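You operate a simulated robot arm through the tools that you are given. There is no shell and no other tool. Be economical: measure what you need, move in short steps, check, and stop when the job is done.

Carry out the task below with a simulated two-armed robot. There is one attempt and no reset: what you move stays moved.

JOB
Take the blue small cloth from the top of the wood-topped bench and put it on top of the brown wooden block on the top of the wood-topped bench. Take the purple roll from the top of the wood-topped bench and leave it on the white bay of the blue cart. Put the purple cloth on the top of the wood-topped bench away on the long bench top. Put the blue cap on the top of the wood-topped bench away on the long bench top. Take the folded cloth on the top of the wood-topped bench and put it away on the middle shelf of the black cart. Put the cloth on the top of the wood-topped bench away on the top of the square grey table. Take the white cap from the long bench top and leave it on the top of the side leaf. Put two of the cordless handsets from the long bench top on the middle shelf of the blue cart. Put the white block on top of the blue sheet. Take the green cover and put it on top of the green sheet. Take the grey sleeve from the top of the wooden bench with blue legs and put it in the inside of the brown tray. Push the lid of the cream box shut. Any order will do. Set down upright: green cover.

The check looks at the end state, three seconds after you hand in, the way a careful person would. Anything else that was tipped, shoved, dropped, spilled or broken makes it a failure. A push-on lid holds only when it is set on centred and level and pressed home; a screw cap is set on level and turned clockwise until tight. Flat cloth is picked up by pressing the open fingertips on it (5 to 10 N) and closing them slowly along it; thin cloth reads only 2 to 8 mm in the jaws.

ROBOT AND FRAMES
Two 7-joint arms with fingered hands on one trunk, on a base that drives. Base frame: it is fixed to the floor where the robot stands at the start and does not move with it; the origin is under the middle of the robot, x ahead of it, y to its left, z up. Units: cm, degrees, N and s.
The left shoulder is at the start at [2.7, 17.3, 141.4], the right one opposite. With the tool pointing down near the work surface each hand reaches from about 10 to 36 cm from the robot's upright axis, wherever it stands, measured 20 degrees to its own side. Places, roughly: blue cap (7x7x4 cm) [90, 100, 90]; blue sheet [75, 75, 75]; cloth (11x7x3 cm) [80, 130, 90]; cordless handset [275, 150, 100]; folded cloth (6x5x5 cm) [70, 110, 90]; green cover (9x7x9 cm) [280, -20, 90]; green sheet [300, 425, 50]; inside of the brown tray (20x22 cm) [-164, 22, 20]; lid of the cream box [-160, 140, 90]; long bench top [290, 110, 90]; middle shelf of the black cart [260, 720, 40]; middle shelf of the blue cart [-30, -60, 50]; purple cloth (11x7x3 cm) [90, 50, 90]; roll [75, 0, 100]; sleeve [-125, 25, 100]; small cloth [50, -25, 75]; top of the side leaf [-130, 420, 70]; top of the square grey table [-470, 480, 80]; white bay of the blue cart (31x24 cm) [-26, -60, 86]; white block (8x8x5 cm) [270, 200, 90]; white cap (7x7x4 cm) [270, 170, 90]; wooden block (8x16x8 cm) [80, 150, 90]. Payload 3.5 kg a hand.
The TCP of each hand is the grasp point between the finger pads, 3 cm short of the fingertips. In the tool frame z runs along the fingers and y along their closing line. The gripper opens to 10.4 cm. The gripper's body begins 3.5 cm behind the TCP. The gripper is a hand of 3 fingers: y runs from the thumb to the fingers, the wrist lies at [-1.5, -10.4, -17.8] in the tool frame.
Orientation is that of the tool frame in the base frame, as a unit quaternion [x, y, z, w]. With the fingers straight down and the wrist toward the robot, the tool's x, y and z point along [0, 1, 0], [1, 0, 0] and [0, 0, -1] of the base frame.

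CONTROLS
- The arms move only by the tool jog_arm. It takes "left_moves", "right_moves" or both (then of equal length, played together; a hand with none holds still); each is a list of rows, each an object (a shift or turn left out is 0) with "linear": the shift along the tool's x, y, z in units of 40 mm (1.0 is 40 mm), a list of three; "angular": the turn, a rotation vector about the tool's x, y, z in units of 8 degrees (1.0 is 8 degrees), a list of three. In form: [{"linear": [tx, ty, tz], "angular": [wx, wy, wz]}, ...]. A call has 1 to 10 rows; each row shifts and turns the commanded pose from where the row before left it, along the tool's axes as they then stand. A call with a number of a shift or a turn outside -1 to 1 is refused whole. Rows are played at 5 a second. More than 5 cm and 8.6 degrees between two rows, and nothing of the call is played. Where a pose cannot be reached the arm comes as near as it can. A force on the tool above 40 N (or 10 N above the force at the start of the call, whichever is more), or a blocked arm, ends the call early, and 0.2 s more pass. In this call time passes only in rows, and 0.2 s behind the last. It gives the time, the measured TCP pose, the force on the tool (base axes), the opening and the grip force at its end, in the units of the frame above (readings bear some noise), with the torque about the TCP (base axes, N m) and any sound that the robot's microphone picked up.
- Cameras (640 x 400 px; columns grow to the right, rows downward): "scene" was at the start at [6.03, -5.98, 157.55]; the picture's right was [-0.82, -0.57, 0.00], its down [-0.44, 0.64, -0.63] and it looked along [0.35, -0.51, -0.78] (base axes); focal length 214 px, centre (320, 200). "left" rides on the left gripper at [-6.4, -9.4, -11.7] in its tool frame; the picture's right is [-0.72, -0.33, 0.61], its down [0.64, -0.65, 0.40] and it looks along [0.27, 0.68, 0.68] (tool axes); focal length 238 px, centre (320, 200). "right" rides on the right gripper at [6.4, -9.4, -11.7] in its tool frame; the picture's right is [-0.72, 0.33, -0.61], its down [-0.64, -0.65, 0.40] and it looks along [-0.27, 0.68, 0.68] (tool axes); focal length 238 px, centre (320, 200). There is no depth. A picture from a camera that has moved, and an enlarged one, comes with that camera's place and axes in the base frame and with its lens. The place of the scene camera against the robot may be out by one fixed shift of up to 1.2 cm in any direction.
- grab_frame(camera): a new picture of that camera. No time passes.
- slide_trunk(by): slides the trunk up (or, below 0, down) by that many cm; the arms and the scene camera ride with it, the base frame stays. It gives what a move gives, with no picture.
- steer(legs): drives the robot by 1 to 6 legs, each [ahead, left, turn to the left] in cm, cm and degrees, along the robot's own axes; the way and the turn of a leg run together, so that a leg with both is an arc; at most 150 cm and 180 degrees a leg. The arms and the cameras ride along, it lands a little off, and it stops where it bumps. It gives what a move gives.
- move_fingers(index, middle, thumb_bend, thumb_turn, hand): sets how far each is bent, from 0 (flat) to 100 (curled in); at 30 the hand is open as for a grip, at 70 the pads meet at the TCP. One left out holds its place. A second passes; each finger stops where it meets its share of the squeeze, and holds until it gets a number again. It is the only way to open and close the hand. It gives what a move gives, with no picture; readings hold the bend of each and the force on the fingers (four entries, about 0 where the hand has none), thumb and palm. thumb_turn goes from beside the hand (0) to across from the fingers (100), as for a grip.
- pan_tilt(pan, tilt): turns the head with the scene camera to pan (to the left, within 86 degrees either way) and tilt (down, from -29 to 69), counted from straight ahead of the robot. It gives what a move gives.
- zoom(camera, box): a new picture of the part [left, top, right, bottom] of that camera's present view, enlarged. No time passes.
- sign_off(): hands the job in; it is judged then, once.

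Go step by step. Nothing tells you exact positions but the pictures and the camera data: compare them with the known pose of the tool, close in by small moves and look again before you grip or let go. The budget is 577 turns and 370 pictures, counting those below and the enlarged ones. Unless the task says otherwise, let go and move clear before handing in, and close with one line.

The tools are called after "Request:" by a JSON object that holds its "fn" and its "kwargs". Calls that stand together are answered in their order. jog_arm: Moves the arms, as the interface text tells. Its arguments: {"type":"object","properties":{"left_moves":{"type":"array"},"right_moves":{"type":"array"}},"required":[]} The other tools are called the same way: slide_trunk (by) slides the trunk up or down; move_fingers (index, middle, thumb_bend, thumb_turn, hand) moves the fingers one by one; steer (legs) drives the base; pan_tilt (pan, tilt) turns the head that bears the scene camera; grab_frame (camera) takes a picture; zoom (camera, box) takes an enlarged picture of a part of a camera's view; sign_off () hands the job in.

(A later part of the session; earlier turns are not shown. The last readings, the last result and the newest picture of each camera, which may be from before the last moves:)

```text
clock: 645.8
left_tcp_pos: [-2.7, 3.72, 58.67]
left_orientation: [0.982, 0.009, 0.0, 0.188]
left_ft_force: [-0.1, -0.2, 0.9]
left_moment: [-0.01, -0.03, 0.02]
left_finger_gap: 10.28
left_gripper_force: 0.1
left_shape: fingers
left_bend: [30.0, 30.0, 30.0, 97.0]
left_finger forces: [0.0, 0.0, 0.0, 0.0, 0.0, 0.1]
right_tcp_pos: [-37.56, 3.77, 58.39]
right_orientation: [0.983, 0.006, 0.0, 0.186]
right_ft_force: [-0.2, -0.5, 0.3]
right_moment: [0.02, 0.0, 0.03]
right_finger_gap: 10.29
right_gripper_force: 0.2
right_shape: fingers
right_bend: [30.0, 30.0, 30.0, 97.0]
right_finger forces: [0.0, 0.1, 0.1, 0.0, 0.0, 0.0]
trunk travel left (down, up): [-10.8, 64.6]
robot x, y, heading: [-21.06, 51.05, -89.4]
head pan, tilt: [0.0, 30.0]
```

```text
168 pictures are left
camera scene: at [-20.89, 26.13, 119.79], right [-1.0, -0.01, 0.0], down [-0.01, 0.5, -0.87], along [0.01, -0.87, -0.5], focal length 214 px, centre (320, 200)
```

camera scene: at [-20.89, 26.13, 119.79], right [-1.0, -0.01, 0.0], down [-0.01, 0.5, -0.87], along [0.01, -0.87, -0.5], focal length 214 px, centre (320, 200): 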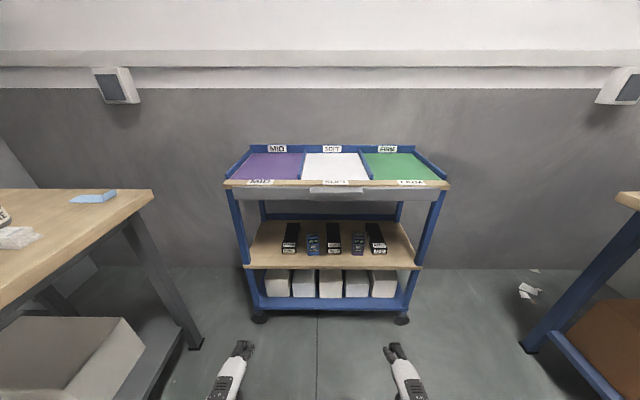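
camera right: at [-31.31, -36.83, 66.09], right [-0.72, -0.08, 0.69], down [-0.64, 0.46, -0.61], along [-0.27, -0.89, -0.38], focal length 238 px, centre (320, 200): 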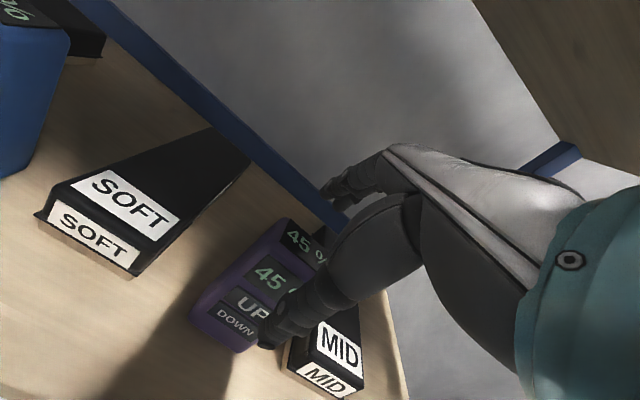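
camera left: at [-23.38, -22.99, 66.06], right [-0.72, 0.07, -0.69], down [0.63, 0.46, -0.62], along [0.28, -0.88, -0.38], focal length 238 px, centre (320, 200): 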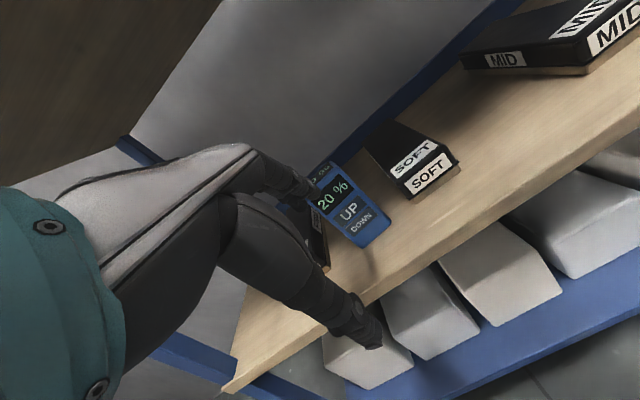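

Request:
{"fn": "jog_arm", "kwargs": {"left_moves": [{"linear": [0, 0.3, -0.3], "angular": [0.9, 0, 0]}, {"linear": [0, 0.3, -0.3], "angular": [0.9, 0, 0]}, {"linear": [0, 0.3, 0], "angular": [0.9, 0, 0]}], "right_moves": [{"linear": [0, 0.3, -0.3], "angular": [0.9, 0, 0]}, {"linear": [0, 0.3, -0.3], "angular": [0.9, 0, 0]}, {"linear": [0, 0.3, 0], "angular": [0.9, 0, 0]}]}}

Request:
{"fn": "slide_trunk", "kwargs": {"by": 40}}

Request:
{"fn": "steer", "kwargs": {"legs": [[-20, 0, 0], [0, 0, -90]]}}

Request:
{"fn": "pan_tilt", "kwargs": {"pan": 0, "tilt": 35}}

Request:
{"fn": "grab_frame", "kwargs": {"camera": "scene"}}

```text
clock: 646.6
left_tcp_pos: [-2.68, 1.17, 61.9]
left_orientation: [1.0, 0.009, -0.001, 0.0]
left_ft_force: [0.4, 0.3, -0.8]
left_moment: [0.01, -0.01, 0.01]
left_finger_gap: 10.29
left_gripper_force: 0.0
left_shape: fingers
left_bend: [30.0, 30.0, 30.0, 97.0]
left_finger forces: [0.0, 0.0, 0.0, 0.1, 0.1, 0.0]
right_tcp_pos: [-37.67, 1.06, 61.63]
right_orientation: [1.0, 0.006, 0.0, -0.002]
right_ft_force: [0.3, 0.5, 0.7]
right_moment: [-0.02, 0.01, 0.0]
right_finger_gap: 10.3
right_gripper_force: 0.1
right_shape: fingers
right_bend: [30.0, 30.0, 30.0, 97.0]
right_finger forces: [0.0, 0.1, 0.0, 0.0, 0.1, 0.1]
trunk travel left (down, up): [-10.8, 64.6]
robot x, y, heading: [-20.96, 51.07, -89.3]
head pan, tilt: [0.0, 30.0]
```

```text
clock: 650.4
left_tcp_pos: [-2.57, 1.09, 101.88]
left_orientation: [1.0, 0.009, -0.001, 0.001]
left_ft_force: [0.3, 0.4, 0.1]
left_moment: [0.0, 0.0, 0.0]
left_finger_gap: 10.3
left_gripper_force: 0.0
left_shape: fingers
left_bend: [30.0, 30.0, 30.0, 97.0]
left_finger forces: [0.0, 0.0, 0.0, 0.0, 0.1, 0.0]
right_tcp_pos: [-37.63, 1.16, 101.6]
right_orientation: [1.0, 0.007, 0.0, -0.001]
right_ft_force: [-0.5, 0.8, -0.1]
right_moment: [-0.02, 0.03, -0.03]
right_finger_gap: 10.3
right_gripper_force: 0.0
right_shape: fingers
right_bend: [30.0, 30.0, 30.0, 97.0]
right_finger forces: [0.1, 0.1, 0.1, 0.0, 0.0, 0.0]
trunk travel left (down, up): [-50.8, 24.6]
robot x, y, heading: [-21.17, 51.12, -89.3]
head pan, tilt: [0.0, 30.0]
```

```text
clock: 655.9
left_tcp_pos: [-71.2, 52.59, 101.82]
left_orientation: [0.715, -0.699, -0.002, 0.0]
left_ft_force: [-0.2, -0.1, 0.0]
left_moment: [-0.04, -0.01, 0.0]
left_finger_gap: 10.28
left_gripper_force: 0.0
left_shape: fingers
left_bend: [30.0, 30.0, 30.0, 97.0]
left_finger forces: [0.0, 0.0, 0.0, 0.0, 0.0, 0.0]
right_tcp_pos: [-71.25, 87.63, 101.6]
right_orientation: [0.713, -0.701, -0.001, -0.002]
right_ft_force: [-0.9, -1.1, 0.6]
right_moment: [0.0, 0.0, 0.01]
right_finger_gap: 10.3
right_gripper_force: 0.0
right_shape: fingers
right_bend: [30.0, 30.0, 30.0, 97.0]
right_finger forces: [0.1, 0.0, 0.0, 0.1, 0.0, 0.1]
trunk travel left (down, up): [-50.8, 24.6]
robot x, y, heading: [-21.03, 71.6, -179.2]
head pan, tilt: [0.0, 30.0]
```

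```text
clock: 656.5
left_tcp_pos: [-71.1, 52.65, 101.92]
left_orientation: [0.715, -0.699, -0.001, -0.001]
left_ft_force: [1.1, 0.3, -0.2]
left_moment: [0.0, 0.0, -0.01]
left_finger_gap: 10.32
left_gripper_force: 0.1
left_shape: fingers
left_bend: [30.0, 30.0, 30.0, 97.0]
left_finger forces: [0.0, 0.0, 0.1, 0.0, 0.1, 0.1]
right_tcp_pos: [-71.24, 87.6, 101.68]
right_orientation: [0.713, -0.701, 0.001, -0.002]
right_ft_force: [-0.6, 0.0, -0.3]
right_moment: [-0.03, -0.02, -0.01]
right_finger_gap: 10.29
right_gripper_force: 0.0
right_shape: fingers
right_bend: [30.0, 30.0, 30.0, 97.0]
right_finger forces: [0.0, 0.0, 0.0, 0.0, 0.0, 0.0]
trunk travel left (down, up): [-50.8, 24.6]
robot x, y, heading: [-21.01, 71.17, -179.0]
head pan, tilt: [0.0, 35.0]
```

```text
167 pictures are left
camera scene: at [-32.16, 71.25, 159.9], right [-0.01, 1.0, 0.0], down [0.57, 0.01, -0.82], along [-0.82, -0.01, -0.57], focal length 214 px, centre (320, 200)
```

scene: 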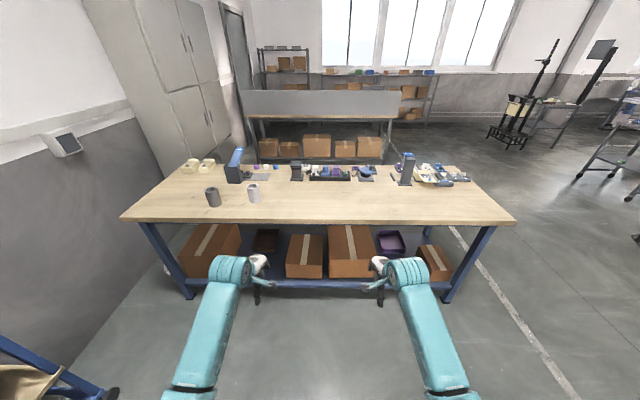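

Request:
{"fn": "zoom", "kwargs": {"camera": "scene", "box": [120, 130, 320, 300]}}

Request:
{"fn": "zoom", "kwargs": {"camera": "scene", "box": [320, 130, 520, 300]}}

```text
2.35 times, centred on (220, 215) of scene
camera zoom: at [-32.16, 71.25, 159.9], right [-0.01, 1.0, 0.0], down [0.57, 0.01, -0.82], along [-0.82, -0.01, -0.57], focal length 505 px, centre (555, 165)
```

zoom: 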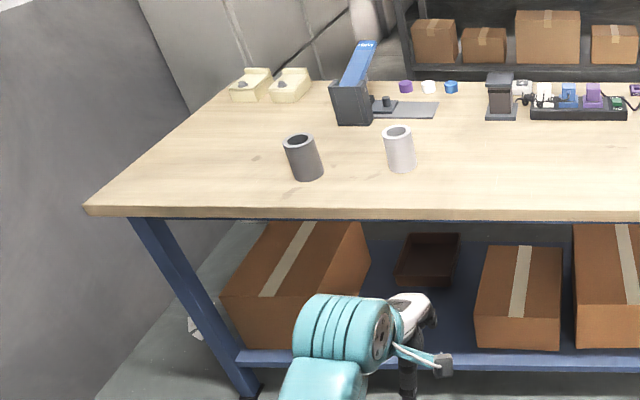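

```text
2.35 times, centred on (420, 215) of scene
camera zoom: at [-32.16, 71.25, 159.9], right [-0.01, 1.0, 0.0], down [0.57, 0.01, -0.82], along [-0.82, -0.01, -0.57], focal length 505 px, centre (85, 165)
```

zoom: 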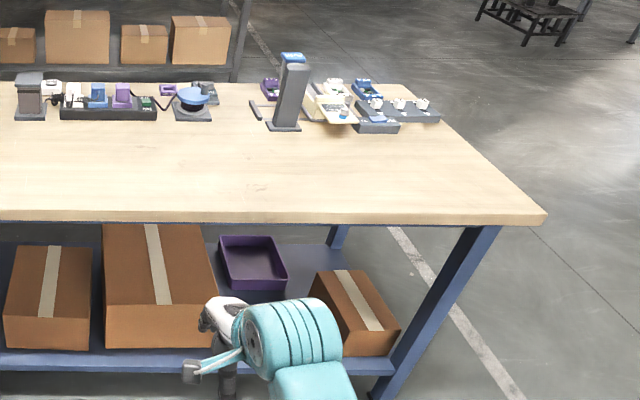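

Request:
{"fn": "steer", "kwargs": {"legs": [[0, 79, -1], [58, 0, 0]]}}

Request:
{"fn": "pan_tilt", "kwargs": {"pan": -10, "tilt": 45}}

Request:
{"fn": "grab_frame", "kwargs": {"camera": "right"}}

Request:
{"fn": "grab_frame", "kwargs": {"camera": "scene"}}

```text
clock: 663.6
left_tcp_pos: [-129.88, -22.09, 101.95]
left_orientation: [-0.7, 0.714, 0.001, 0.0]
left_ft_force: [-0.7, 0.6, 0.5]
left_moment: [-0.01, 0.01, -0.01]
left_finger_gap: 10.28
left_gripper_force: 0.1
left_shape: fingers
left_bend: [30.0, 30.0, 30.0, 97.0]
left_finger forces: [0.1, 0.1, 0.0, 0.0, 0.0, 0.1]
right_tcp_pos: [-128.5, 12.9, 101.65]
right_orientation: [-0.699, 0.715, 0.0, 0.001]
right_ft_force: [-0.2, -0.1, -0.6]
right_moment: [0.04, -0.01, 0.0]
right_finger_gap: 10.3
right_gripper_force: 0.0
right_shape: fingers
right_bend: [30.0, 30.0, 30.0, 97.0]
right_finger forces: [0.0, 0.0, 0.0, 0.0, 0.0, 0.1]
trunk travel left (down, up): [-50.8, 24.6]
robot x, y, heading: [-78.98, -5.64, 178.3]
head pan, tilt: [0.0, 35.0]
```

```text
clock: 664.4
left_tcp_pos: [-129.82, -22.09, 101.95]
left_orientation: [-0.701, 0.713, 0.001, 0.001]
left_ft_force: [-0.3, 0.6, 0.3]
left_moment: [0.0, -0.01, 0.01]
left_finger_gap: 10.3
left_gripper_force: 0.0
left_shape: fingers
left_bend: [30.0, 30.0, 30.0, 97.0]
left_finger forces: [0.0, 0.0, 0.0, 0.1, 0.0, 0.0]
right_tcp_pos: [-128.45, 12.85, 101.71]
right_orientation: [-0.699, 0.715, -0.001, 0.001]
right_ft_force: [0.0, -0.3, 0.4]
right_moment: [0.0, 0.05, 0.01]
right_finger_gap: 10.26
right_gripper_force: 0.1
right_shape: fingers
right_bend: [30.0, 30.0, 30.0, 97.0]
right_finger forces: [0.0, 0.0, 0.0, 0.1, 0.0, 0.0]
trunk travel left (down, up): [-50.8, 24.6]
robot x, y, heading: [-79.15, -5.81, 178.7]
head pan, tilt: [-10.0, 45.0]
```

```text
164 pictures are left
camera right: at [-119.26, 6.21, 113.37], right [-0.31, 0.73, 0.61], down [0.67, 0.63, -0.4], along [-0.68, 0.29, -0.68], focal length 238 px, centre (320, 200)
```

right: 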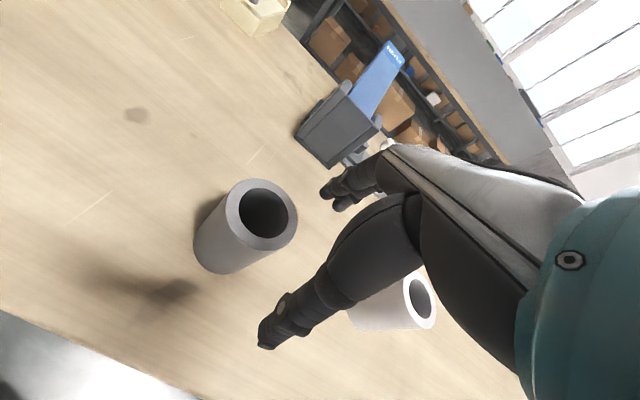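

```text
163 pictures are left
camera scene: at [-89.27, -3.67, 158.43], right [0.2, 0.98, 0.0], down [0.69, -0.14, -0.71], along [-0.69, 0.14, -0.71], focal length 214 px, centre (320, 200)
```

scene: 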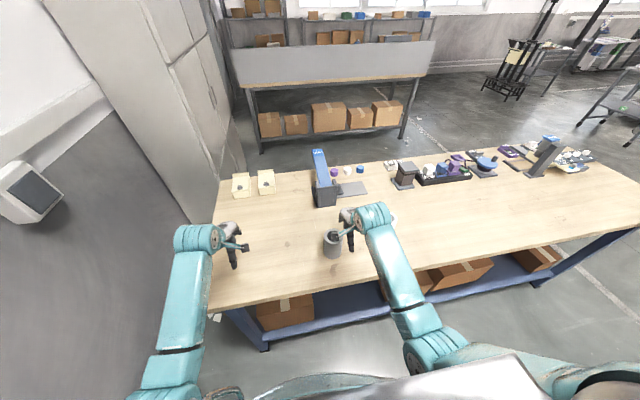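

Request:
{"fn": "jog_arm", "kwargs": {"right_moves": [{"linear": [0.41, 0.31, 0]}, {"linear": [0.41, 0.31, 0]}]}}

Request:
{"fn": "grab_frame", "kwargs": {"camera": "right"}}

```text
clock: 665.0
left_tcp_pos: [-129.83, -22.04, 101.94]
left_orientation: [-0.701, 0.713, 0.001, 0.0]
left_ft_force: [-0.8, -0.5, 0.2]
left_moment: [0.01, 0.01, 0.01]
left_finger_gap: 10.32
left_gripper_force: 0.0
left_shape: fingers
left_bend: [30.0, 30.0, 30.0, 97.0]
left_finger forces: [0.1, 0.0, 0.0, 0.1, 0.0, 0.0]
right_tcp_pos: [-131.08, 9.83, 101.68]
right_orientation: [-0.698, 0.716, 0.0, 0.002]
right_ft_force: [-1.2, -1.0, 0.3]
right_moment: [0.02, 0.0, 0.01]
right_finger_gap: 10.29
right_gripper_force: 0.1
right_shape: fingers
right_bend: [30.0, 30.0, 30.0, 97.0]
right_finger forces: [0.0, 0.1, 0.1, 0.0, 0.0, 0.1]
trunk travel left (down, up): [-50.8, 24.6]
robot x, y, heading: [-79.21, -5.45, 178.4]
head pan, tilt: [-10.0, 45.0]
```

```text
162 pictures are left
camera right: at [-121.82, 3.22, 113.35], right [-0.31, 0.73, 0.61], down [0.67, 0.63, -0.4], along [-0.68, 0.29, -0.68], focal length 238 px, centre (320, 200)
```

right: 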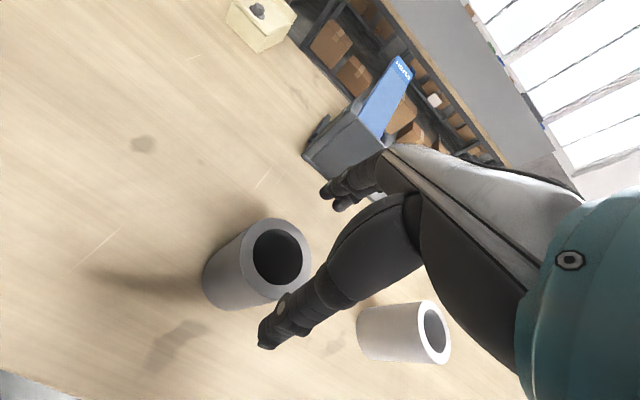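

Request:
{"fn": "jog_arm", "kwargs": {"right_moves": [{"linear": [0.13, 0.03, 0.7]}, {"linear": [0, 0, 0.8]}, {"linear": [0, 0, 0.8]}]}}

Request:
{"fn": "grab_frame", "kwargs": {"camera": "right"}}

```text
clock: 665.8
left_tcp_pos: [-129.76, -22.14, 101.98]
left_orientation: [-0.7, 0.714, 0.002, 0.0]
left_ft_force: [0.4, -1.0, 0.3]
left_moment: [-0.01, 0.05, 0.0]
left_finger_gap: 10.29
left_gripper_force: 0.1
left_shape: fingers
left_bend: [30.0, 30.0, 30.0, 97.0]
left_finger forces: [0.0, 0.0, 0.1, 0.0, 0.0, 0.0]
right_tcp_pos: [-131.21, 9.13, 92.33]
right_orientation: [-0.699, 0.715, 0.001, -0.001]
right_ft_force: [1.0, -0.6, 5.2]
right_moment: [0.04, -0.01, 0.0]
right_finger_gap: 10.53
right_gripper_force: 3.3
right_shape: fingers
right_bend: [30.0, 30.0, 30.0, 97.0]
right_finger forces: [2.6, 0.0, 0.1, 0.0, 4.0, 0.1]
trunk travel left (down, up): [-50.8, 24.6]
robot x, y, heading: [-79.23, -5.71, 178.7]
head pan, tilt: [-10.0, 45.0]
```

```text
161 pictures are left
camera right: at [-121.92, 2.58, 104.19], right [-0.31, 0.73, 0.61], down [0.67, 0.63, -0.41], along [-0.68, 0.28, -0.68], focal length 238 px, centre (320, 200)
```

right: 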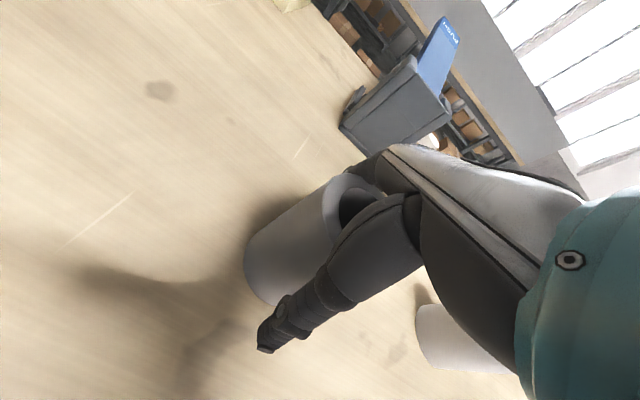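

Request:
{"fn": "jog_arm", "kwargs": {"right_moves": [{"linear": [0, 0, -0.25]}]}}

Request:
{"fn": "move_fingers", "kwargs": {"hand": "right", "index": 42, "middle": 42, "thumb_bend": 42}}

Request:
{"fn": "move_fingers", "kwargs": {"hand": "right", "index": 58, "middle": 58, "thumb_bend": 58}}

Request:
{"fn": "grab_frame", "kwargs": {"camera": "right"}}

```text
clock: 666.1
left_tcp_pos: [-129.78, -22.07, 101.96]
left_orientation: [-0.701, 0.713, 0.0, 0.0]
left_ft_force: [-0.7, 0.4, 0.1]
left_moment: [0.05, 0.0, 0.0]
left_finger_gap: 10.3
left_gripper_force: 0.0
left_shape: fingers
left_bend: [30.0, 30.0, 30.0, 97.0]
left_finger forces: [0.0, 0.0, 0.1, 0.0, 0.0, 0.0]
right_tcp_pos: [-131.16, 9.21, 93.23]
right_orientation: [-0.699, 0.716, -0.001, 0.002]
right_ft_force: [0.0, -0.7, 0.5]
right_moment: [0.02, -0.01, 0.0]
right_finger_gap: 10.32
right_gripper_force: 0.1
right_shape: fingers
right_bend: [30.0, 30.0, 30.0, 97.0]
right_finger forces: [0.0, 0.0, 0.0, 0.0, 0.0, 0.0]
trunk travel left (down, up): [-50.8, 24.6]
robot x, y, heading: [-79.23, -5.49, 178.7]
head pan, tilt: [-10.0, 45.0]
```

```text
clock: 667.1
left_tcp_pos: [-129.87, -22.16, 101.92]
left_orientation: [-0.701, 0.713, 0.001, -0.001]
left_ft_force: [-0.2, 0.2, 0.8]
left_moment: [0.0, 0.0, -0.02]
left_finger_gap: 10.29
left_gripper_force: 0.1
left_shape: fingers
left_bend: [30.0, 30.0, 30.0, 97.0]
left_finger forces: [0.0, 0.1, 0.1, 0.0, 0.1, 0.0]
right_tcp_pos: [-131.13, 9.22, 93.33]
right_orientation: [-0.699, 0.715, 0.0, 0.002]
right_ft_force: [0.9, -0.5, 1.4]
right_moment: [0.03, 0.01, 0.03]
right_finger_gap: 7.83
right_gripper_force: 4.0
right_shape: fingers
right_bend: [40.0, 42.0, 41.0, 97.0]
right_finger forces: [4.1, 0.1, 0.1, 0.1, 4.4, 0.0]
trunk travel left (down, up): [-50.8, 24.6]
robot x, y, heading: [-78.8, -5.53, 178.5]
head pan, tilt: [-10.0, 45.0]
```

```text
clock: 668.1
left_tcp_pos: [-129.78, -22.07, 101.85]
left_orientation: [-0.7, 0.714, 0.0, 0.0]
left_ft_force: [0.4, 0.0, -0.4]
left_moment: [-0.01, 0.01, 0.03]
left_finger_gap: 10.29
left_gripper_force: 0.1
left_shape: fingers
left_bend: [30.0, 30.0, 30.0, 97.0]
left_finger forces: [0.1, 0.0, 0.1, 0.0, 0.0, 0.0]
right_tcp_pos: [-131.27, 9.28, 93.41]
right_orientation: [-0.699, 0.715, 0.0, 0.001]
right_ft_force: [-1.5, -0.1, 2.6]
right_moment: [0.05, 0.2, 0.01]
right_finger_gap: 6.05
right_gripper_force: 23.3
right_shape: fingers
right_bend: [46.0, 51.0, 52.0, 97.0]
right_finger forces: [17.3, 6.3, 0.1, 0.0, 22.8, 0.1]
trunk travel left (down, up): [-50.8, 24.6]
robot x, y, heading: [-79.1, -6.12, 178.6]
head pan, tilt: [-10.0, 45.0]
```

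```text
160 pictures are left
camera right: at [-121.98, 2.56, 105.11], right [-0.31, 0.73, 0.61], down [0.67, 0.63, -0.4], along [-0.68, 0.29, -0.68], focal length 238 px, centre (320, 200)
```

right: 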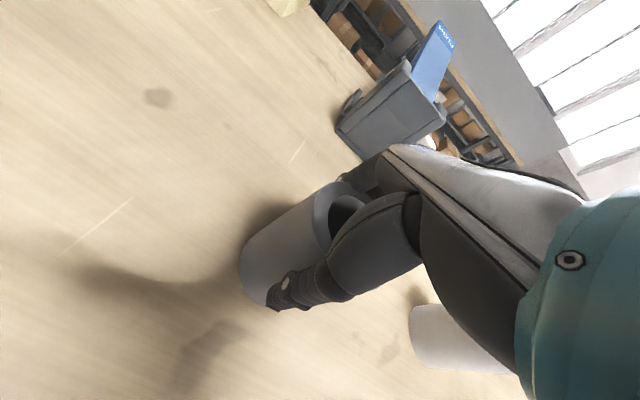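

Request:
{"fn": "jog_arm", "kwargs": {"right_moves": [{"linear": [0, 0, -0.4]}, {"linear": [0, 0, -0.8]}, {"linear": [0, 0, -1]}, {"linear": [0, 0, -1]}, {"linear": [0, 0, -1]}, {"linear": [0, 0, -1]}], "left_moves": [{"linear": [0, 0, -0.5]}, {"linear": [0, 0, -0.5]}, {"linear": [0, 0, -0.5]}, {"linear": [0, 0, -0.5]}, {"linear": [0, 0, -0.5]}, {"linear": [0, 0, -0.5]}]}}

Request:
{"fn": "grab_frame", "kwargs": {"camera": "right"}}

Request:
{"fn": "steer", "kwargs": {"legs": [[-40, 0, 1.4], [0, -125, 0], [0, -115, 0], [120, 0, 0], [95, 0, 0]]}}

Request:
{"fn": "pan_tilt", "kwargs": {"pan": 60, "tilt": 30}}

Request:
{"fn": "grab_frame", "kwargs": {"camera": "scene"}}

```text
clock: 669.5
left_tcp_pos: [-129.76, -22.13, 113.73]
left_orientation: [-0.701, 0.713, 0.001, 0.0]
left_ft_force: [0.4, -0.4, -0.1]
left_moment: [0.0, -0.01, 0.01]
left_finger_gap: 10.3
left_gripper_force: 0.2
left_shape: fingers
left_bend: [30.0, 30.0, 30.0, 97.0]
left_finger forces: [0.1, 0.0, 0.0, 0.1, 0.1, 0.0]
right_tcp_pos: [-131.1, 9.34, 113.94]
right_orientation: [-0.699, 0.715, 0.0, 0.001]
right_ft_force: [0.1, -0.1, -1.7]
right_moment: [-0.02, 0.03, 0.01]
right_finger_gap: 6.01
right_gripper_force: 20.9
right_shape: fingers
right_bend: [47.0, 51.0, 52.0, 97.0]
right_finger forces: [15.0, 5.5, 0.0, 0.0, 22.2, 0.0]
trunk travel left (down, up): [-50.8, 24.6]
robot x, y, heading: [-79.22, -5.65, 178.7]
head pan, tilt: [-10.0, 45.0]
```

```text
159 pictures are left
camera right: at [-121.91, 2.64, 125.73], right [-0.31, 0.73, 0.61], down [0.67, 0.63, -0.4], along [-0.68, 0.29, -0.68], focal length 238 px, centre (320, 200)
```

right: 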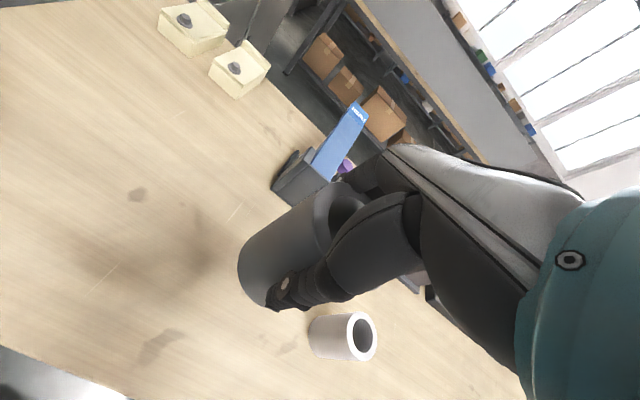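

```text
clock: 693.7
left_tcp_pos: [-306.4, 204.87, 113.74]
left_orientation: [0.729, -0.684, 0.0, -0.001]
left_ft_force: [0.2, 0.3, 0.4]
left_moment: [0.01, 0.02, 0.02]
left_finger_gap: 10.3
left_gripper_force: 0.0
left_shape: fingers
left_bend: [30.0, 30.0, 30.0, 97.0]
left_finger forces: [0.0, 0.0, 0.0, 0.0, 0.1, 0.0]
right_tcp_pos: [-310.52, 236.13, 114.04]
right_orientation: [0.727, -0.687, 0.0, -0.002]
right_ft_force: [0.1, -0.1, -1.5]
right_moment: [0.01, 0.04, -0.02]
right_finger_gap: 5.97
right_gripper_force: 20.8
right_shape: fingers
right_bend: [47.0, 52.0, 52.0, 97.0]
right_finger forces: [14.6, 5.4, 0.1, 0.1, 21.8, 0.0]
trunk travel left (down, up): [-50.8, 24.6]
robot x, y, heading: [-257.43, 225.52, -176.8]
head pan, tilt: [-10.0, 45.0]
```

```text
clock: 695.1
left_tcp_pos: [-306.6, 204.9, 113.7]
left_orientation: [0.729, -0.684, -0.002, 0.0]
left_ft_force: [0.5, -0.2, 0.3]
left_moment: [0.01, -0.03, 0.0]
left_finger_gap: 10.28
left_gripper_force: 0.0
left_shape: fingers
left_bend: [30.0, 30.0, 30.0, 97.0]
left_finger forces: [0.0, 0.1, 0.0, 0.1, 0.0, 0.1]
right_tcp_pos: [-310.26, 236.19, 113.96]
right_orientation: [0.727, -0.686, 0.0, -0.002]
right_ft_force: [-0.7, 0.0, -1.4]
right_moment: [0.02, -0.01, 0.01]
right_finger_gap: 5.96
right_gripper_force: 20.7
right_shape: fingers
right_bend: [47.0, 52.0, 52.0, 97.0]
right_finger forces: [14.5, 5.4, 0.1, 0.0, 21.8, 0.1]
trunk travel left (down, up): [-50.8, 24.6]
robot x, y, heading: [-257.57, 225.58, -176.8]
head pan, tilt: [60.0, 30.0]
```

```text
158 pictures are left
camera scene: at [-263.67, 217.58, 160.68], right [-0.89, 0.45, 0.0], down [0.23, 0.45, -0.87], along [-0.39, -0.77, -0.5], focal length 214 px, centre (320, 200)
```

scene: 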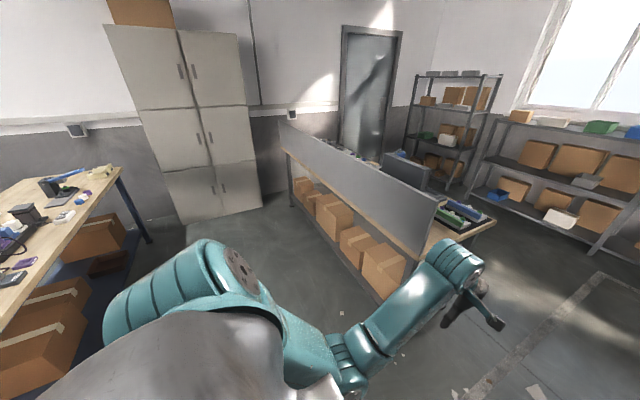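

Request:
{"fn": "steer", "kwargs": {"legs": [[0, 0, 90], [0, 0, 87], [0, -95, 0], [0, -92, 0]]}}

Request:
{"fn": "pan_tilt", "kwargs": {"pan": -10, "tilt": 40}}

Request:
{"fn": "grab_frame", "kwargs": {"camera": "scene"}}

Request:
{"fn": "grab_frame", "kwargs": {"camera": "right"}}

```text
clock: 712.1
left_tcp_pos: [-209.36, 52.66, 113.75]
left_orientation: [0.715, 0.699, 0.001, 0.001]
left_ft_force: [-0.4, -0.2, -0.2]
left_moment: [0.03, -0.01, -0.01]
left_finger_gap: 10.29
left_gripper_force: 0.0
left_shape: fingers
left_bend: [30.0, 30.0, 30.0, 97.0]
left_finger forces: [0.1, 0.0, 0.0, 0.0, 0.1, 0.1]
right_tcp_pos: [-207.96, 21.14, 114.0]
right_orientation: [0.717, 0.697, -0.001, -0.001]
right_ft_force: [0.0, -0.3, -2.3]
right_moment: [-0.02, 0.04, -0.02]
right_finger_gap: 5.82
right_gripper_force: 17.4
right_shape: fingers
right_bend: [48.0, 52.0, 52.0, 97.0]
right_finger forces: [12.6, 4.9, 0.1, 0.0, 17.9, 0.0]
trunk travel left (down, up): [-50.8, 24.6]
robot x, y, heading: [-260.24, 36.2, -1.8]
head pan, tilt: [60.0, 30.0]
```

```text
clock: 713.5
left_tcp_pos: [-209.28, 52.58, 113.72]
left_orientation: [0.715, 0.699, 0.0, 0.001]
left_ft_force: [1.1, -0.4, -0.4]
left_moment: [-0.01, 0.01, -0.02]
left_finger_gap: 10.29
left_gripper_force: 0.1
left_shape: fingers
left_bend: [30.0, 30.0, 30.0, 97.0]
left_finger forces: [0.1, 0.0, 0.0, 0.0, 0.0, 0.0]
right_tcp_pos: [-208.09, 21.2, 113.95]
right_orientation: [0.717, 0.697, -0.001, 0.001]
right_ft_force: [-0.5, 0.2, -2.0]
right_moment: [-0.05, 0.04, -0.01]
right_finger_gap: 5.87
right_gripper_force: 17.9
right_shape: fingers
right_bend: [48.0, 52.0, 52.0, 97.0]
right_finger forces: [12.6, 5.0, 0.0, 0.0, 18.0, 0.0]
trunk travel left (down, up): [-50.8, 24.6]
robot x, y, heading: [-259.78, 36.34, -2.1]
head pan, tilt: [-10.0, 40.0]
```

```text
157 pictures are left
camera scene: at [-249.94, 34.86, 159.14], right [-0.2, -0.98, 0.0], down [-0.63, 0.13, -0.77], along [0.75, -0.16, -0.64], focal length 214 px, centre (320, 200)
```

scene: 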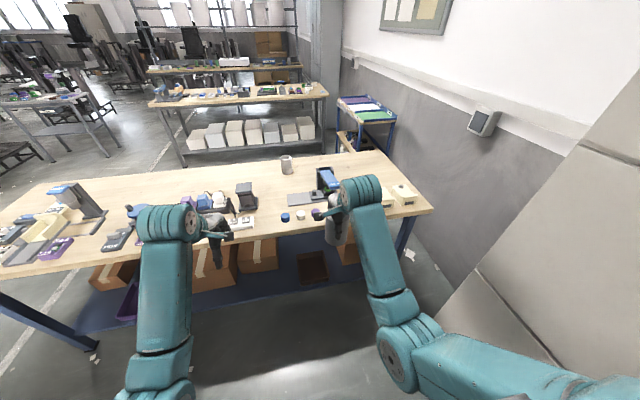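

```text
156 pictures are left
camera right: at [-217.31, 27.82, 125.71], right [0.31, -0.73, 0.61], down [-0.67, -0.62, -0.4], along [0.67, -0.29, -0.68], focal length 238 px, centre (320, 200)
```

right: 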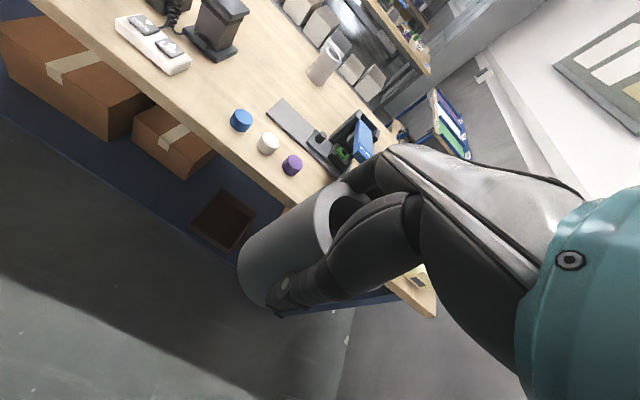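

Request:
{"fn": "jog_arm", "kwargs": {"left_moves": [{"linear": [0.7, -0.3, 0], "angular": [0, 0, -0.9]}, {"linear": [0.7, -0.3, 0], "angular": [0, 0, -0.9]}, {"linear": [0.7, -0.4, 0], "angular": [0, 0, -0.9]}, {"linear": [0.7, -0.4, 0], "angular": [0, 0, -0.9]}, {"linear": [0.3, -0.5, 0], "angular": [0, 0, -0.9]}, {"linear": [0.3, -0.5, 0], "angular": [0, 0, -0.9]}, {"linear": [0.3, -0.5, 0], "angular": [0, 0, -0.9]}, {"linear": [0.3, -0.5, 0], "angular": [0, 0, -0.9]}]}}

Request:
{"fn": "grab_frame", "kwargs": {"camera": "scene"}}

```text
clock: 715.3
left_tcp_pos: [-224.16, 67.54, 115.59]
left_orientation: [0.299, 0.949, 0.096, -0.012]
left_ft_force: [-0.4, 0.8, 0.0]
left_moment: [0.0, 0.03, 0.01]
left_finger_gap: 10.31
left_gripper_force: 0.1
left_shape: fingers
left_bend: [30.0, 30.0, 30.0, 97.0]
left_finger forces: [0.0, 0.0, 0.0, 0.0, 0.0, 0.0]
right_tcp_pos: [-208.08, 21.22, 113.94]
right_orientation: [0.717, 0.697, -0.002, 0.0]
right_ft_force: [0.8, 0.8, -2.3]
right_moment: [0.03, 0.01, 0.0]
right_finger_gap: 5.89
right_gripper_force: 18.0
right_shape: fingers
right_bend: [48.0, 52.0, 52.0, 97.0]
right_finger forces: [12.6, 5.1, 0.1, 0.1, 18.0, 0.0]
trunk travel left (down, up): [-50.8, 24.6]
robot x, y, heading: [-260.54, 36.65, -1.7]
head pan, tilt: [-10.0, 40.0]
stopped in row 8 (left hand): the arm was blocked; the commanded pose is now the measured one
```

```text
155 pictures are left
camera scene: at [-249.97, 34.86, 159.15], right [-0.2, -0.98, 0.0], down [-0.63, 0.13, -0.77], along [0.75, -0.16, -0.64], focal length 214 px, centre (320, 200)
```

scene: 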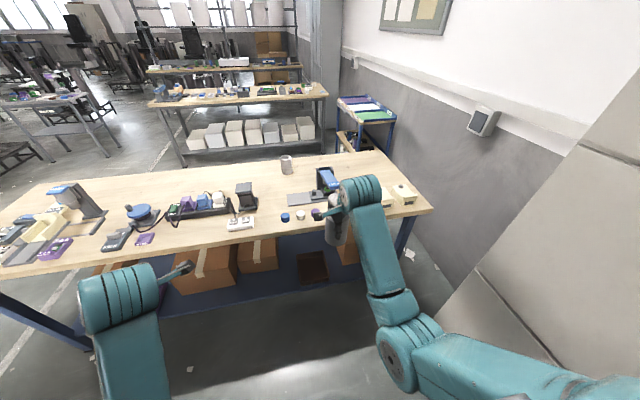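

Request:
{"fn": "jog_arm", "kwargs": {"left_moves": [{"linear": [0.8, 0.2, 0]}, {"linear": [0.8, 0.2, 0]}, {"linear": [0.8, 0.2, 0]}, {"linear": [0.8, 0.2, 0]}, {"linear": [0.8, 0.2, 0]}]}}

```text
clock: 716.5
left_tcp_pos: [-230.1, 81.29, 115.39]
left_orientation: [0.298, 0.95, 0.094, -0.011]
left_ft_force: [0.6, 0.1, -0.3]
left_moment: [0.04, 0.02, -0.01]
left_finger_gap: 10.31
left_gripper_force: 0.1
left_shape: fingers
left_bend: [30.0, 30.0, 30.0, 97.0]
left_finger forces: [0.0, 0.0, 0.0, 0.0, 0.0, 0.0]
left hand out of reach, approached as far as the arm can: row 2, 3, 4, 5
right_tcp_pos: [-208.06, 21.23, 114.02]
right_orientation: [0.718, 0.696, -0.001, 0.0]
right_ft_force: [-0.2, -0.3, -2.1]
right_moment: [0.04, -0.02, -0.01]
right_finger_gap: 5.85
right_gripper_force: 17.1
right_shape: fingers
right_bend: [48.0, 52.0, 52.0, 97.0]
right_finger forces: [12.6, 5.0, 0.0, 0.0, 17.9, 0.0]
trunk travel left (down, up): [-50.8, 24.6]
robot x, y, heading: [-260.44, 36.45, -1.6]
head pan, tilt: [-10.0, 40.0]
```

Request:
{"fn": "jog_arm", "kwargs": {"left_moves": [{"linear": [0, 0, -1]}, {"linear": [0, 0, -1]}, {"linear": [0, 0, -1]}, {"linear": [0, 0, -1]}, {"linear": [0, 0, -1]}, {"linear": [0, 0, -1]}, {"linear": [0, 0, -1]}, {"linear": [0, 0, -1]}, {"linear": [0, 0, -1]}, {"linear": [0, 0, -1]}]}}

```text
clock: 718.7
left_tcp_pos: [-228.22, 74.71, 154.07]
left_orientation: [0.298, 0.95, 0.095, -0.012]
left_ft_force: [-1.1, 0.2, 0.3]
left_moment: [0.0, -0.02, -0.03]
left_finger_gap: 10.27
left_gripper_force: 0.1
left_shape: fingers
left_bend: [30.0, 30.0, 30.0, 97.0]
left_finger forces: [0.0, 0.1, 0.0, 0.0, 0.1, 0.1]
left hand out of reach, approached as far as the arm can: row 1, 2, 3
right_tcp_pos: [-208.17, 21.03, 114.08]
right_orientation: [0.717, 0.697, -0.001, 0.0]
right_ft_force: [-1.1, -0.4, -1.8]
right_moment: [-0.06, -0.01, -0.03]
right_finger_gap: 5.88
right_gripper_force: 17.5
right_shape: fingers
right_bend: [48.0, 52.0, 52.0, 97.0]
right_finger forces: [12.5, 5.0, 0.0, 0.0, 17.9, 0.0]
trunk travel left (down, up): [-50.8, 24.6]
robot x, y, heading: [-259.91, 36.32, -2.0]
head pan, tilt: [-10.0, 40.0]
```

Request:
{"fn": "slide_trunk", "kwargs": {"by": -40}}

Request:
{"fn": "slide_trunk", "kwargs": {"by": -10.5}}

Request:
{"fn": "jog_arm", "kwargs": {"right_moves": [{"linear": [0, 0, 1]}, {"linear": [0, 0, 1]}, {"linear": [0, 0, 1]}, {"linear": [0, 0, 1]}, {"linear": [0, 0, 1]}, {"linear": [0, 0, 0.4]}]}}

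Request:
{"fn": "grab_frame", "kwargs": {"camera": "right"}}

Request:
{"fn": "grab_frame", "kwargs": {"camera": "scene"}}

```text
clock: 722.5
left_tcp_pos: [-228.23, 74.95, 113.85]
left_orientation: [0.299, 0.95, 0.095, -0.011]
left_ft_force: [0.6, 0.2, 0.1]
left_moment: [-0.02, 0.02, 0.0]
left_finger_gap: 10.27
left_gripper_force: 0.0
left_shape: fingers
left_bend: [30.0, 30.0, 30.0, 97.0]
left_finger forces: [0.0, 0.0, 0.0, 0.0, 0.0, 0.1]
right_tcp_pos: [-208.11, 21.27, 74.03]
right_orientation: [0.717, 0.697, -0.002, 0.0]
right_ft_force: [-0.3, 0.6, -2.2]
right_moment: [0.02, -0.01, 0.0]
right_finger_gap: 5.85
right_gripper_force: 17.8
right_shape: fingers
right_bend: [48.0, 52.0, 52.0, 97.0]
right_finger forces: [12.3, 5.0, 0.0, 0.0, 17.8, 0.0]
trunk travel left (down, up): [-10.8, 64.6]
robot x, y, heading: [-260.0, 36.0, -1.8]
head pan, tilt: [-10.0, 40.0]
```

```text
clock: 723.9
left_tcp_pos: [-228.27, 74.95, 103.42]
left_orientation: [0.299, 0.95, 0.096, -0.01]
left_ft_force: [-0.2, 0.2, 0.9]
left_moment: [-0.01, 0.0, -0.01]
left_finger_gap: 10.29
left_gripper_force: 0.0
left_shape: fingers
left_bend: [30.0, 30.0, 30.0, 97.0]
left_finger forces: [0.1, 0.0, 0.1, 0.0, 0.0, 0.1]
right_tcp_pos: [-208.05, 21.17, 63.47]
right_orientation: [0.718, 0.696, -0.001, 0.001]
right_ft_force: [-0.2, 0.8, -1.6]
right_moment: [-0.01, -0.03, -0.01]
right_finger_gap: 5.86
right_gripper_force: 17.8
right_shape: fingers
right_bend: [48.0, 52.0, 52.0, 97.0]
right_finger forces: [12.5, 4.8, 0.1, 0.0, 17.8, 0.0]
trunk travel left (down, up): [-0.3, 75.1]
robot x, y, heading: [-259.92, 36.29, -1.8]
head pan, tilt: [-10.0, 40.0]
```

```text
clock: 725.3
left_tcp_pos: [-228.15, 74.93, 103.45]
left_orientation: [0.298, 0.95, 0.095, -0.013]
left_ft_force: [-0.5, -0.1, 0.3]
left_moment: [-0.02, -0.03, -0.01]
left_finger_gap: 10.32
left_gripper_force: 0.0
left_shape: fingers
left_bend: [30.0, 30.0, 30.0, 97.0]
left_finger forces: [0.0, 0.0, 0.0, 0.1, 0.0, 0.1]
right_tcp_pos: [-208.37, 21.07, 41.89]
right_orientation: [0.716, 0.698, -0.002, 0.004]
right_ft_force: [0.3, 1.0, -1.8]
right_moment: [0.01, -0.02, -0.02]
right_finger_gap: 5.84
right_gripper_force: 16.8
right_shape: fingers
right_bend: [48.0, 52.0, 52.0, 97.0]
right_finger forces: [11.9, 5.1, 0.0, 0.1, 17.6, 0.0]
trunk travel left (down, up): [-0.3, 75.1]
robot x, y, heading: [-260.08, 36.31, -1.7]
head pan, tilt: [-10.0, 40.0]
```

```text
154 pictures are left
camera right: at [-217.61, 27.79, 53.64], right [0.3, -0.72, 0.62], down [-0.67, -0.63, -0.4], along [0.68, -0.29, -0.67], focal length 238 px, centre (320, 200)
```

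right: 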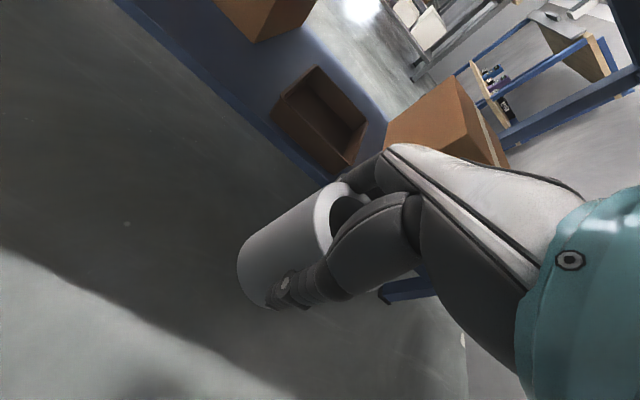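

```text
153 pictures are left
camera scene: at [-229.24, 34.21, 106.99], right [-0.2, -0.98, 0.0], down [-0.63, 0.13, -0.77], along [0.75, -0.16, -0.64], focal length 214 px, centre (320, 200)
```

scene: 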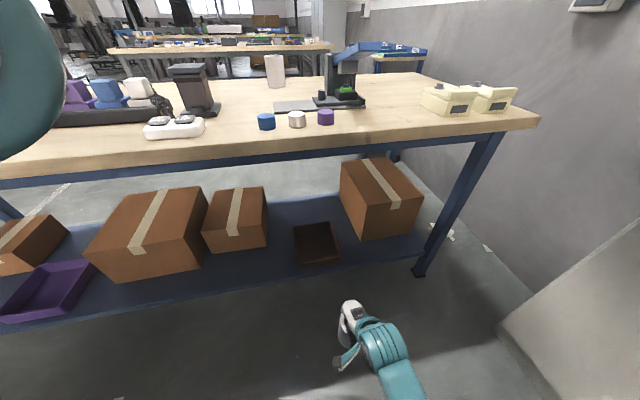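

Request:
{"fn": "steer", "kwargs": {"legs": [[0, 0, 1.8], [30, 0, 0]]}}

Request:
{"fn": "grab_frame", "kwargs": {"camera": "right"}}

Request:
{"fn": "grab_frame", "kwargs": {"camera": "scene"}}

```text
clock: 727.8
left_tcp_pos: [-198.73, 75.92, 103.38]
left_orientation: [0.284, 0.954, 0.095, -0.013]
left_ft_force: [0.3, -0.2, -0.8]
left_moment: [0.02, -0.02, -0.01]
left_finger_gap: 10.31
left_gripper_force: 0.1
left_shape: fingers
left_bend: [30.0, 30.0, 30.0, 97.0]
left_finger forces: [0.0, 0.0, 0.0, 0.0, 0.1, 0.0]
right_tcp_pos: [-177.68, 22.49, 41.85]
right_orientation: [0.706, 0.708, -0.005, 0.004]
right_ft_force: [0.0, -0.5, -1.6]
right_moment: [-0.03, -0.03, -0.04]
right_finger_gap: 5.83
right_gripper_force: 17.4
right_shape: fingers
right_bend: [48.0, 52.0, 52.0, 97.0]
right_finger forces: [12.0, 4.9, 0.1, 0.1, 17.4, 0.0]
trunk travel left (down, up): [-0.3, 75.1]
robot x, y, heading: [-229.36, 36.24, -0.1]
head pan, tilt: [-10.0, 40.0]
```

```text
152 pictures are left
camera right: at [-187.13, 28.98, 53.52], right [0.33, -0.71, 0.62], down [-0.65, -0.65, -0.4], along [0.68, -0.27, -0.68], focal length 238 px, centre (320, 200)
```

right: 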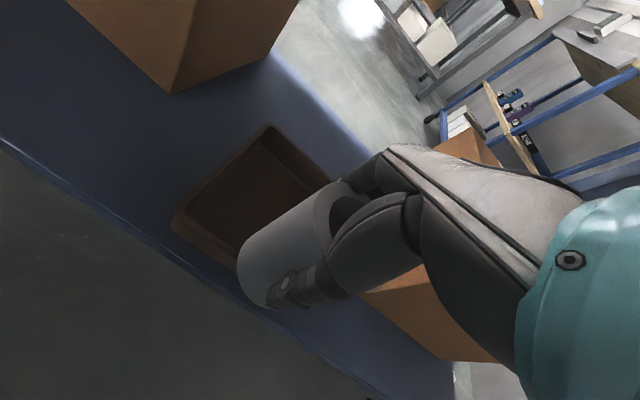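

```text
151 pictures are left
camera scene: at [-198.77, 35.12, 106.98], right [-0.17, -0.98, 0.0], down [-0.63, 0.11, -0.77], along [0.75, -0.13, -0.64], focal length 214 px, centre (320, 200)
```

scene: 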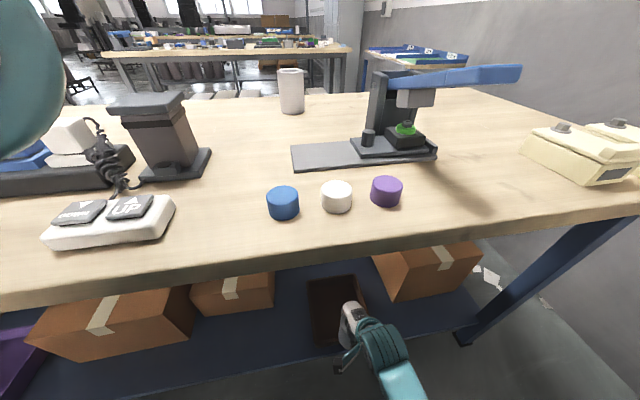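

Request:
{"fn": "jog_arm", "kwargs": {"right_moves": [{"linear": [0, 0.8, 0]}, {"linear": [0, 0.8, 0]}, {"linear": [0, 0.8, 0]}, {"linear": [0, 0.7, 0]}]}}

Request:
{"fn": "jog_arm", "kwargs": {"right_moves": [{"linear": [0, 0, 0.8]}, {"linear": [0, 0, 0.8]}, {"linear": [0, 0, 0.6]}]}}

Request:
{"fn": "grab_frame", "kwargs": {"camera": "right"}}

```text
clock: 728.8
left_tcp_pos: [-198.92, 75.89, 103.32]
left_orientation: [0.284, 0.954, 0.095, -0.014]
left_ft_force: [-0.1, 1.0, 0.0]
left_moment: [-0.04, -0.02, 0.01]
left_finger_gap: 10.28
left_gripper_force: 0.0
left_shape: fingers
left_bend: [30.0, 30.0, 30.0, 97.0]
left_finger forces: [0.0, 0.0, 0.1, 0.0, 0.1, 0.1]
right_tcp_pos: [-165.29, 22.85, 41.82]
right_orientation: [0.706, 0.708, -0.006, 0.003]
right_ft_force: [0.0, 0.0, -2.2]
right_moment: [0.01, 0.0, 0.04]
right_finger_gap: 5.84
right_gripper_force: 17.5
right_shape: fingers
right_bend: [48.0, 52.0, 52.0, 97.0]
right_finger forces: [11.8, 5.0, 0.0, 0.0, 17.6, 0.0]
trunk travel left (down, up): [-0.3, 75.1]
robot x, y, heading: [-229.82, 36.54, -0.3]
head pan, tilt: [-10.0, 40.0]
```

```text
clock: 729.6
left_tcp_pos: [-198.78, 75.84, 103.35]
left_orientation: [0.284, 0.954, 0.095, -0.013]
left_ft_force: [0.5, 0.6, 0.4]
left_moment: [-0.01, 0.01, -0.01]
left_finger_gap: 10.3
left_gripper_force: 0.1
left_shape: fingers
left_bend: [30.0, 30.0, 30.0, 97.0]
left_finger forces: [0.0, 0.1, 0.0, 0.1, 0.0, 0.1]
right_tcp_pos: [-165.57, 22.34, 32.71]
right_orientation: [0.706, 0.708, -0.005, 0.004]
right_ft_force: [0.2, -0.5, -1.5]
right_moment: [-0.03, -0.01, 0.01]
right_finger_gap: 5.83
right_gripper_force: 16.2
right_shape: fingers
right_bend: [48.0, 52.0, 52.0, 97.0]
right_finger forces: [11.6, 4.9, 0.0, 0.1, 17.0, 0.0]
trunk travel left (down, up): [-0.3, 75.1]
robot x, y, heading: [-230.07, 35.95, 0.1]
head pan, tilt: [-10.0, 40.0]
```

```text
150 pictures are left
camera right: at [-174.94, 28.94, 44.43], right [0.33, -0.71, 0.62], down [-0.65, -0.65, -0.4], along [0.68, -0.27, -0.68], focal length 238 px, centre (320, 200)
```

right: 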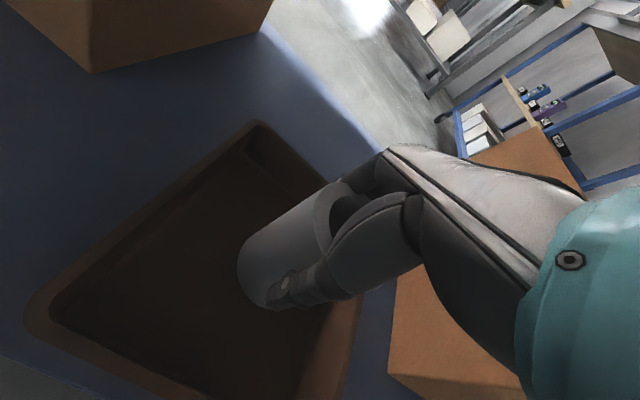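

Request:
{"fn": "jog_arm", "kwargs": {"right_moves": [{"linear": [0, 0, 0.4]}, {"linear": [0, 0, 0.4]}]}}

Request:
{"fn": "jog_arm", "kwargs": {"right_moves": [{"linear": [0, 0, 0.2]}]}}

```text
clock: 730.2
left_tcp_pos: [-198.85, 75.82, 103.33]
left_orientation: [0.284, 0.954, 0.095, -0.013]
left_ft_force: [-0.9, -0.2, 0.1]
left_moment: [-0.01, 0.0, -0.02]
left_finger_gap: 10.26
left_gripper_force: 0.0
left_shape: fingers
left_bend: [30.0, 30.0, 30.0, 97.0]
left_finger forces: [0.0, 0.0, 0.1, 0.1, 0.0, 0.0]
right_tcp_pos: [-165.44, 22.41, 29.61]
right_orientation: [0.706, 0.708, -0.006, 0.003]
right_ft_force: [0.3, -0.5, -2.6]
right_moment: [0.03, 0.02, 0.0]
right_finger_gap: 5.82
right_gripper_force: 17.1
right_shape: fingers
right_bend: [48.0, 52.0, 52.0, 97.0]
right_finger forces: [11.5, 5.0, 0.1, 0.0, 17.0, 0.1]
trunk travel left (down, up): [-0.3, 75.1]
robot x, y, heading: [-229.58, 36.49, 0.0]
head pan, tilt: [-10.0, 40.0]
```

```text
clock: 730.6
left_tcp_pos: [-198.92, 75.88, 103.34]
left_orientation: [0.284, 0.954, 0.095, -0.013]
left_ft_force: [0.3, 0.8, 0.0]
left_moment: [0.01, -0.03, -0.01]
left_finger_gap: 10.31
left_gripper_force: 0.0
left_shape: fingers
left_bend: [30.0, 30.0, 30.0, 97.0]
left_finger forces: [0.0, 0.1, 0.0, 0.0, 0.0, 0.0]
right_tcp_pos: [-165.54, 22.27, 29.07]
right_orientation: [0.706, 0.708, -0.004, 0.003]
right_ft_force: [-0.5, -0.8, -1.9]
right_moment: [0.0, 0.01, 0.02]
right_finger_gap: 5.84
right_gripper_force: 16.6
right_shape: fingers
right_bend: [48.0, 52.0, 52.0, 97.0]
right_finger forces: [11.5, 4.9, 0.0, 0.0, 17.1, 0.1]
trunk travel left (down, up): [-0.3, 75.1]
robot x, y, heading: [-229.9, 36.31, -0.5]
head pan, tilt: [-10.0, 40.0]
```

Request:
{"fn": "jog_arm", "kwargs": {"right_moves": [{"linear": [0, 0, 0.2]}]}}

Request:
{"fn": "jog_arm", "kwargs": {"right_moves": [{"linear": [0, 0, 0.15]}]}}

```text
clock: 731.0
left_tcp_pos: [-198.71, 75.93, 103.41]
left_orientation: [0.284, 0.954, 0.094, -0.013]
left_ft_force: [0.2, 0.3, -0.4]
left_moment: [0.0, -0.01, 0.0]
left_finger_gap: 10.3
left_gripper_force: 0.0
left_shape: fingers
left_bend: [30.0, 30.0, 30.0, 97.0]
left_finger forces: [0.0, 0.0, 0.1, 0.1, 0.0, 0.0]
right_tcp_pos: [-165.45, 22.39, 28.28]
right_orientation: [0.706, 0.708, -0.005, 0.003]
right_ft_force: [0.0, 1.0, -2.0]
right_moment: [0.03, 0.01, -0.01]
right_finger_gap: 5.8
right_gripper_force: 16.8
right_shape: fingers
right_bend: [48.0, 52.0, 52.0, 97.0]
right_finger forces: [11.5, 4.9, 0.0, 0.1, 16.9, 0.1]
trunk travel left (down, up): [-0.3, 75.1]
robot x, y, heading: [-229.37, 36.64, 0.0]
head pan, tilt: [-10.0, 40.0]
```

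```text
clock: 731.4
left_tcp_pos: [-199.01, 75.85, 103.36]
left_orientation: [0.285, 0.954, 0.096, -0.012]
left_ft_force: [-0.7, 0.4, 0.6]
left_moment: [0.0, 0.02, 0.0]
left_finger_gap: 10.29
left_gripper_force: 0.1
left_shape: fingers
left_bend: [30.0, 30.0, 30.0, 97.0]
left_finger forces: [0.0, 0.0, 0.1, 0.0, 0.0, 0.0]
right_tcp_pos: [-165.21, 22.5, 28.04]
right_orientation: [0.706, 0.708, -0.001, 0.006]
right_ft_force: [-3.1, 0.1, 16.1]
right_moment: [-0.07, -0.27, 0.0]
right_finger_gap: 5.8
right_gripper_force: 20.6
right_shape: fingers
right_bend: [49.0, 52.0, 52.0, 97.0]
right_finger forces: [11.5, 6.5, 0.0, 0.1, 23.1, 0.0]
trunk travel left (down, up): [-0.3, 75.1]
robot x, y, heading: [-229.17, 36.17, -0.2]
head pan, tilt: [-10.0, 40.0]
```

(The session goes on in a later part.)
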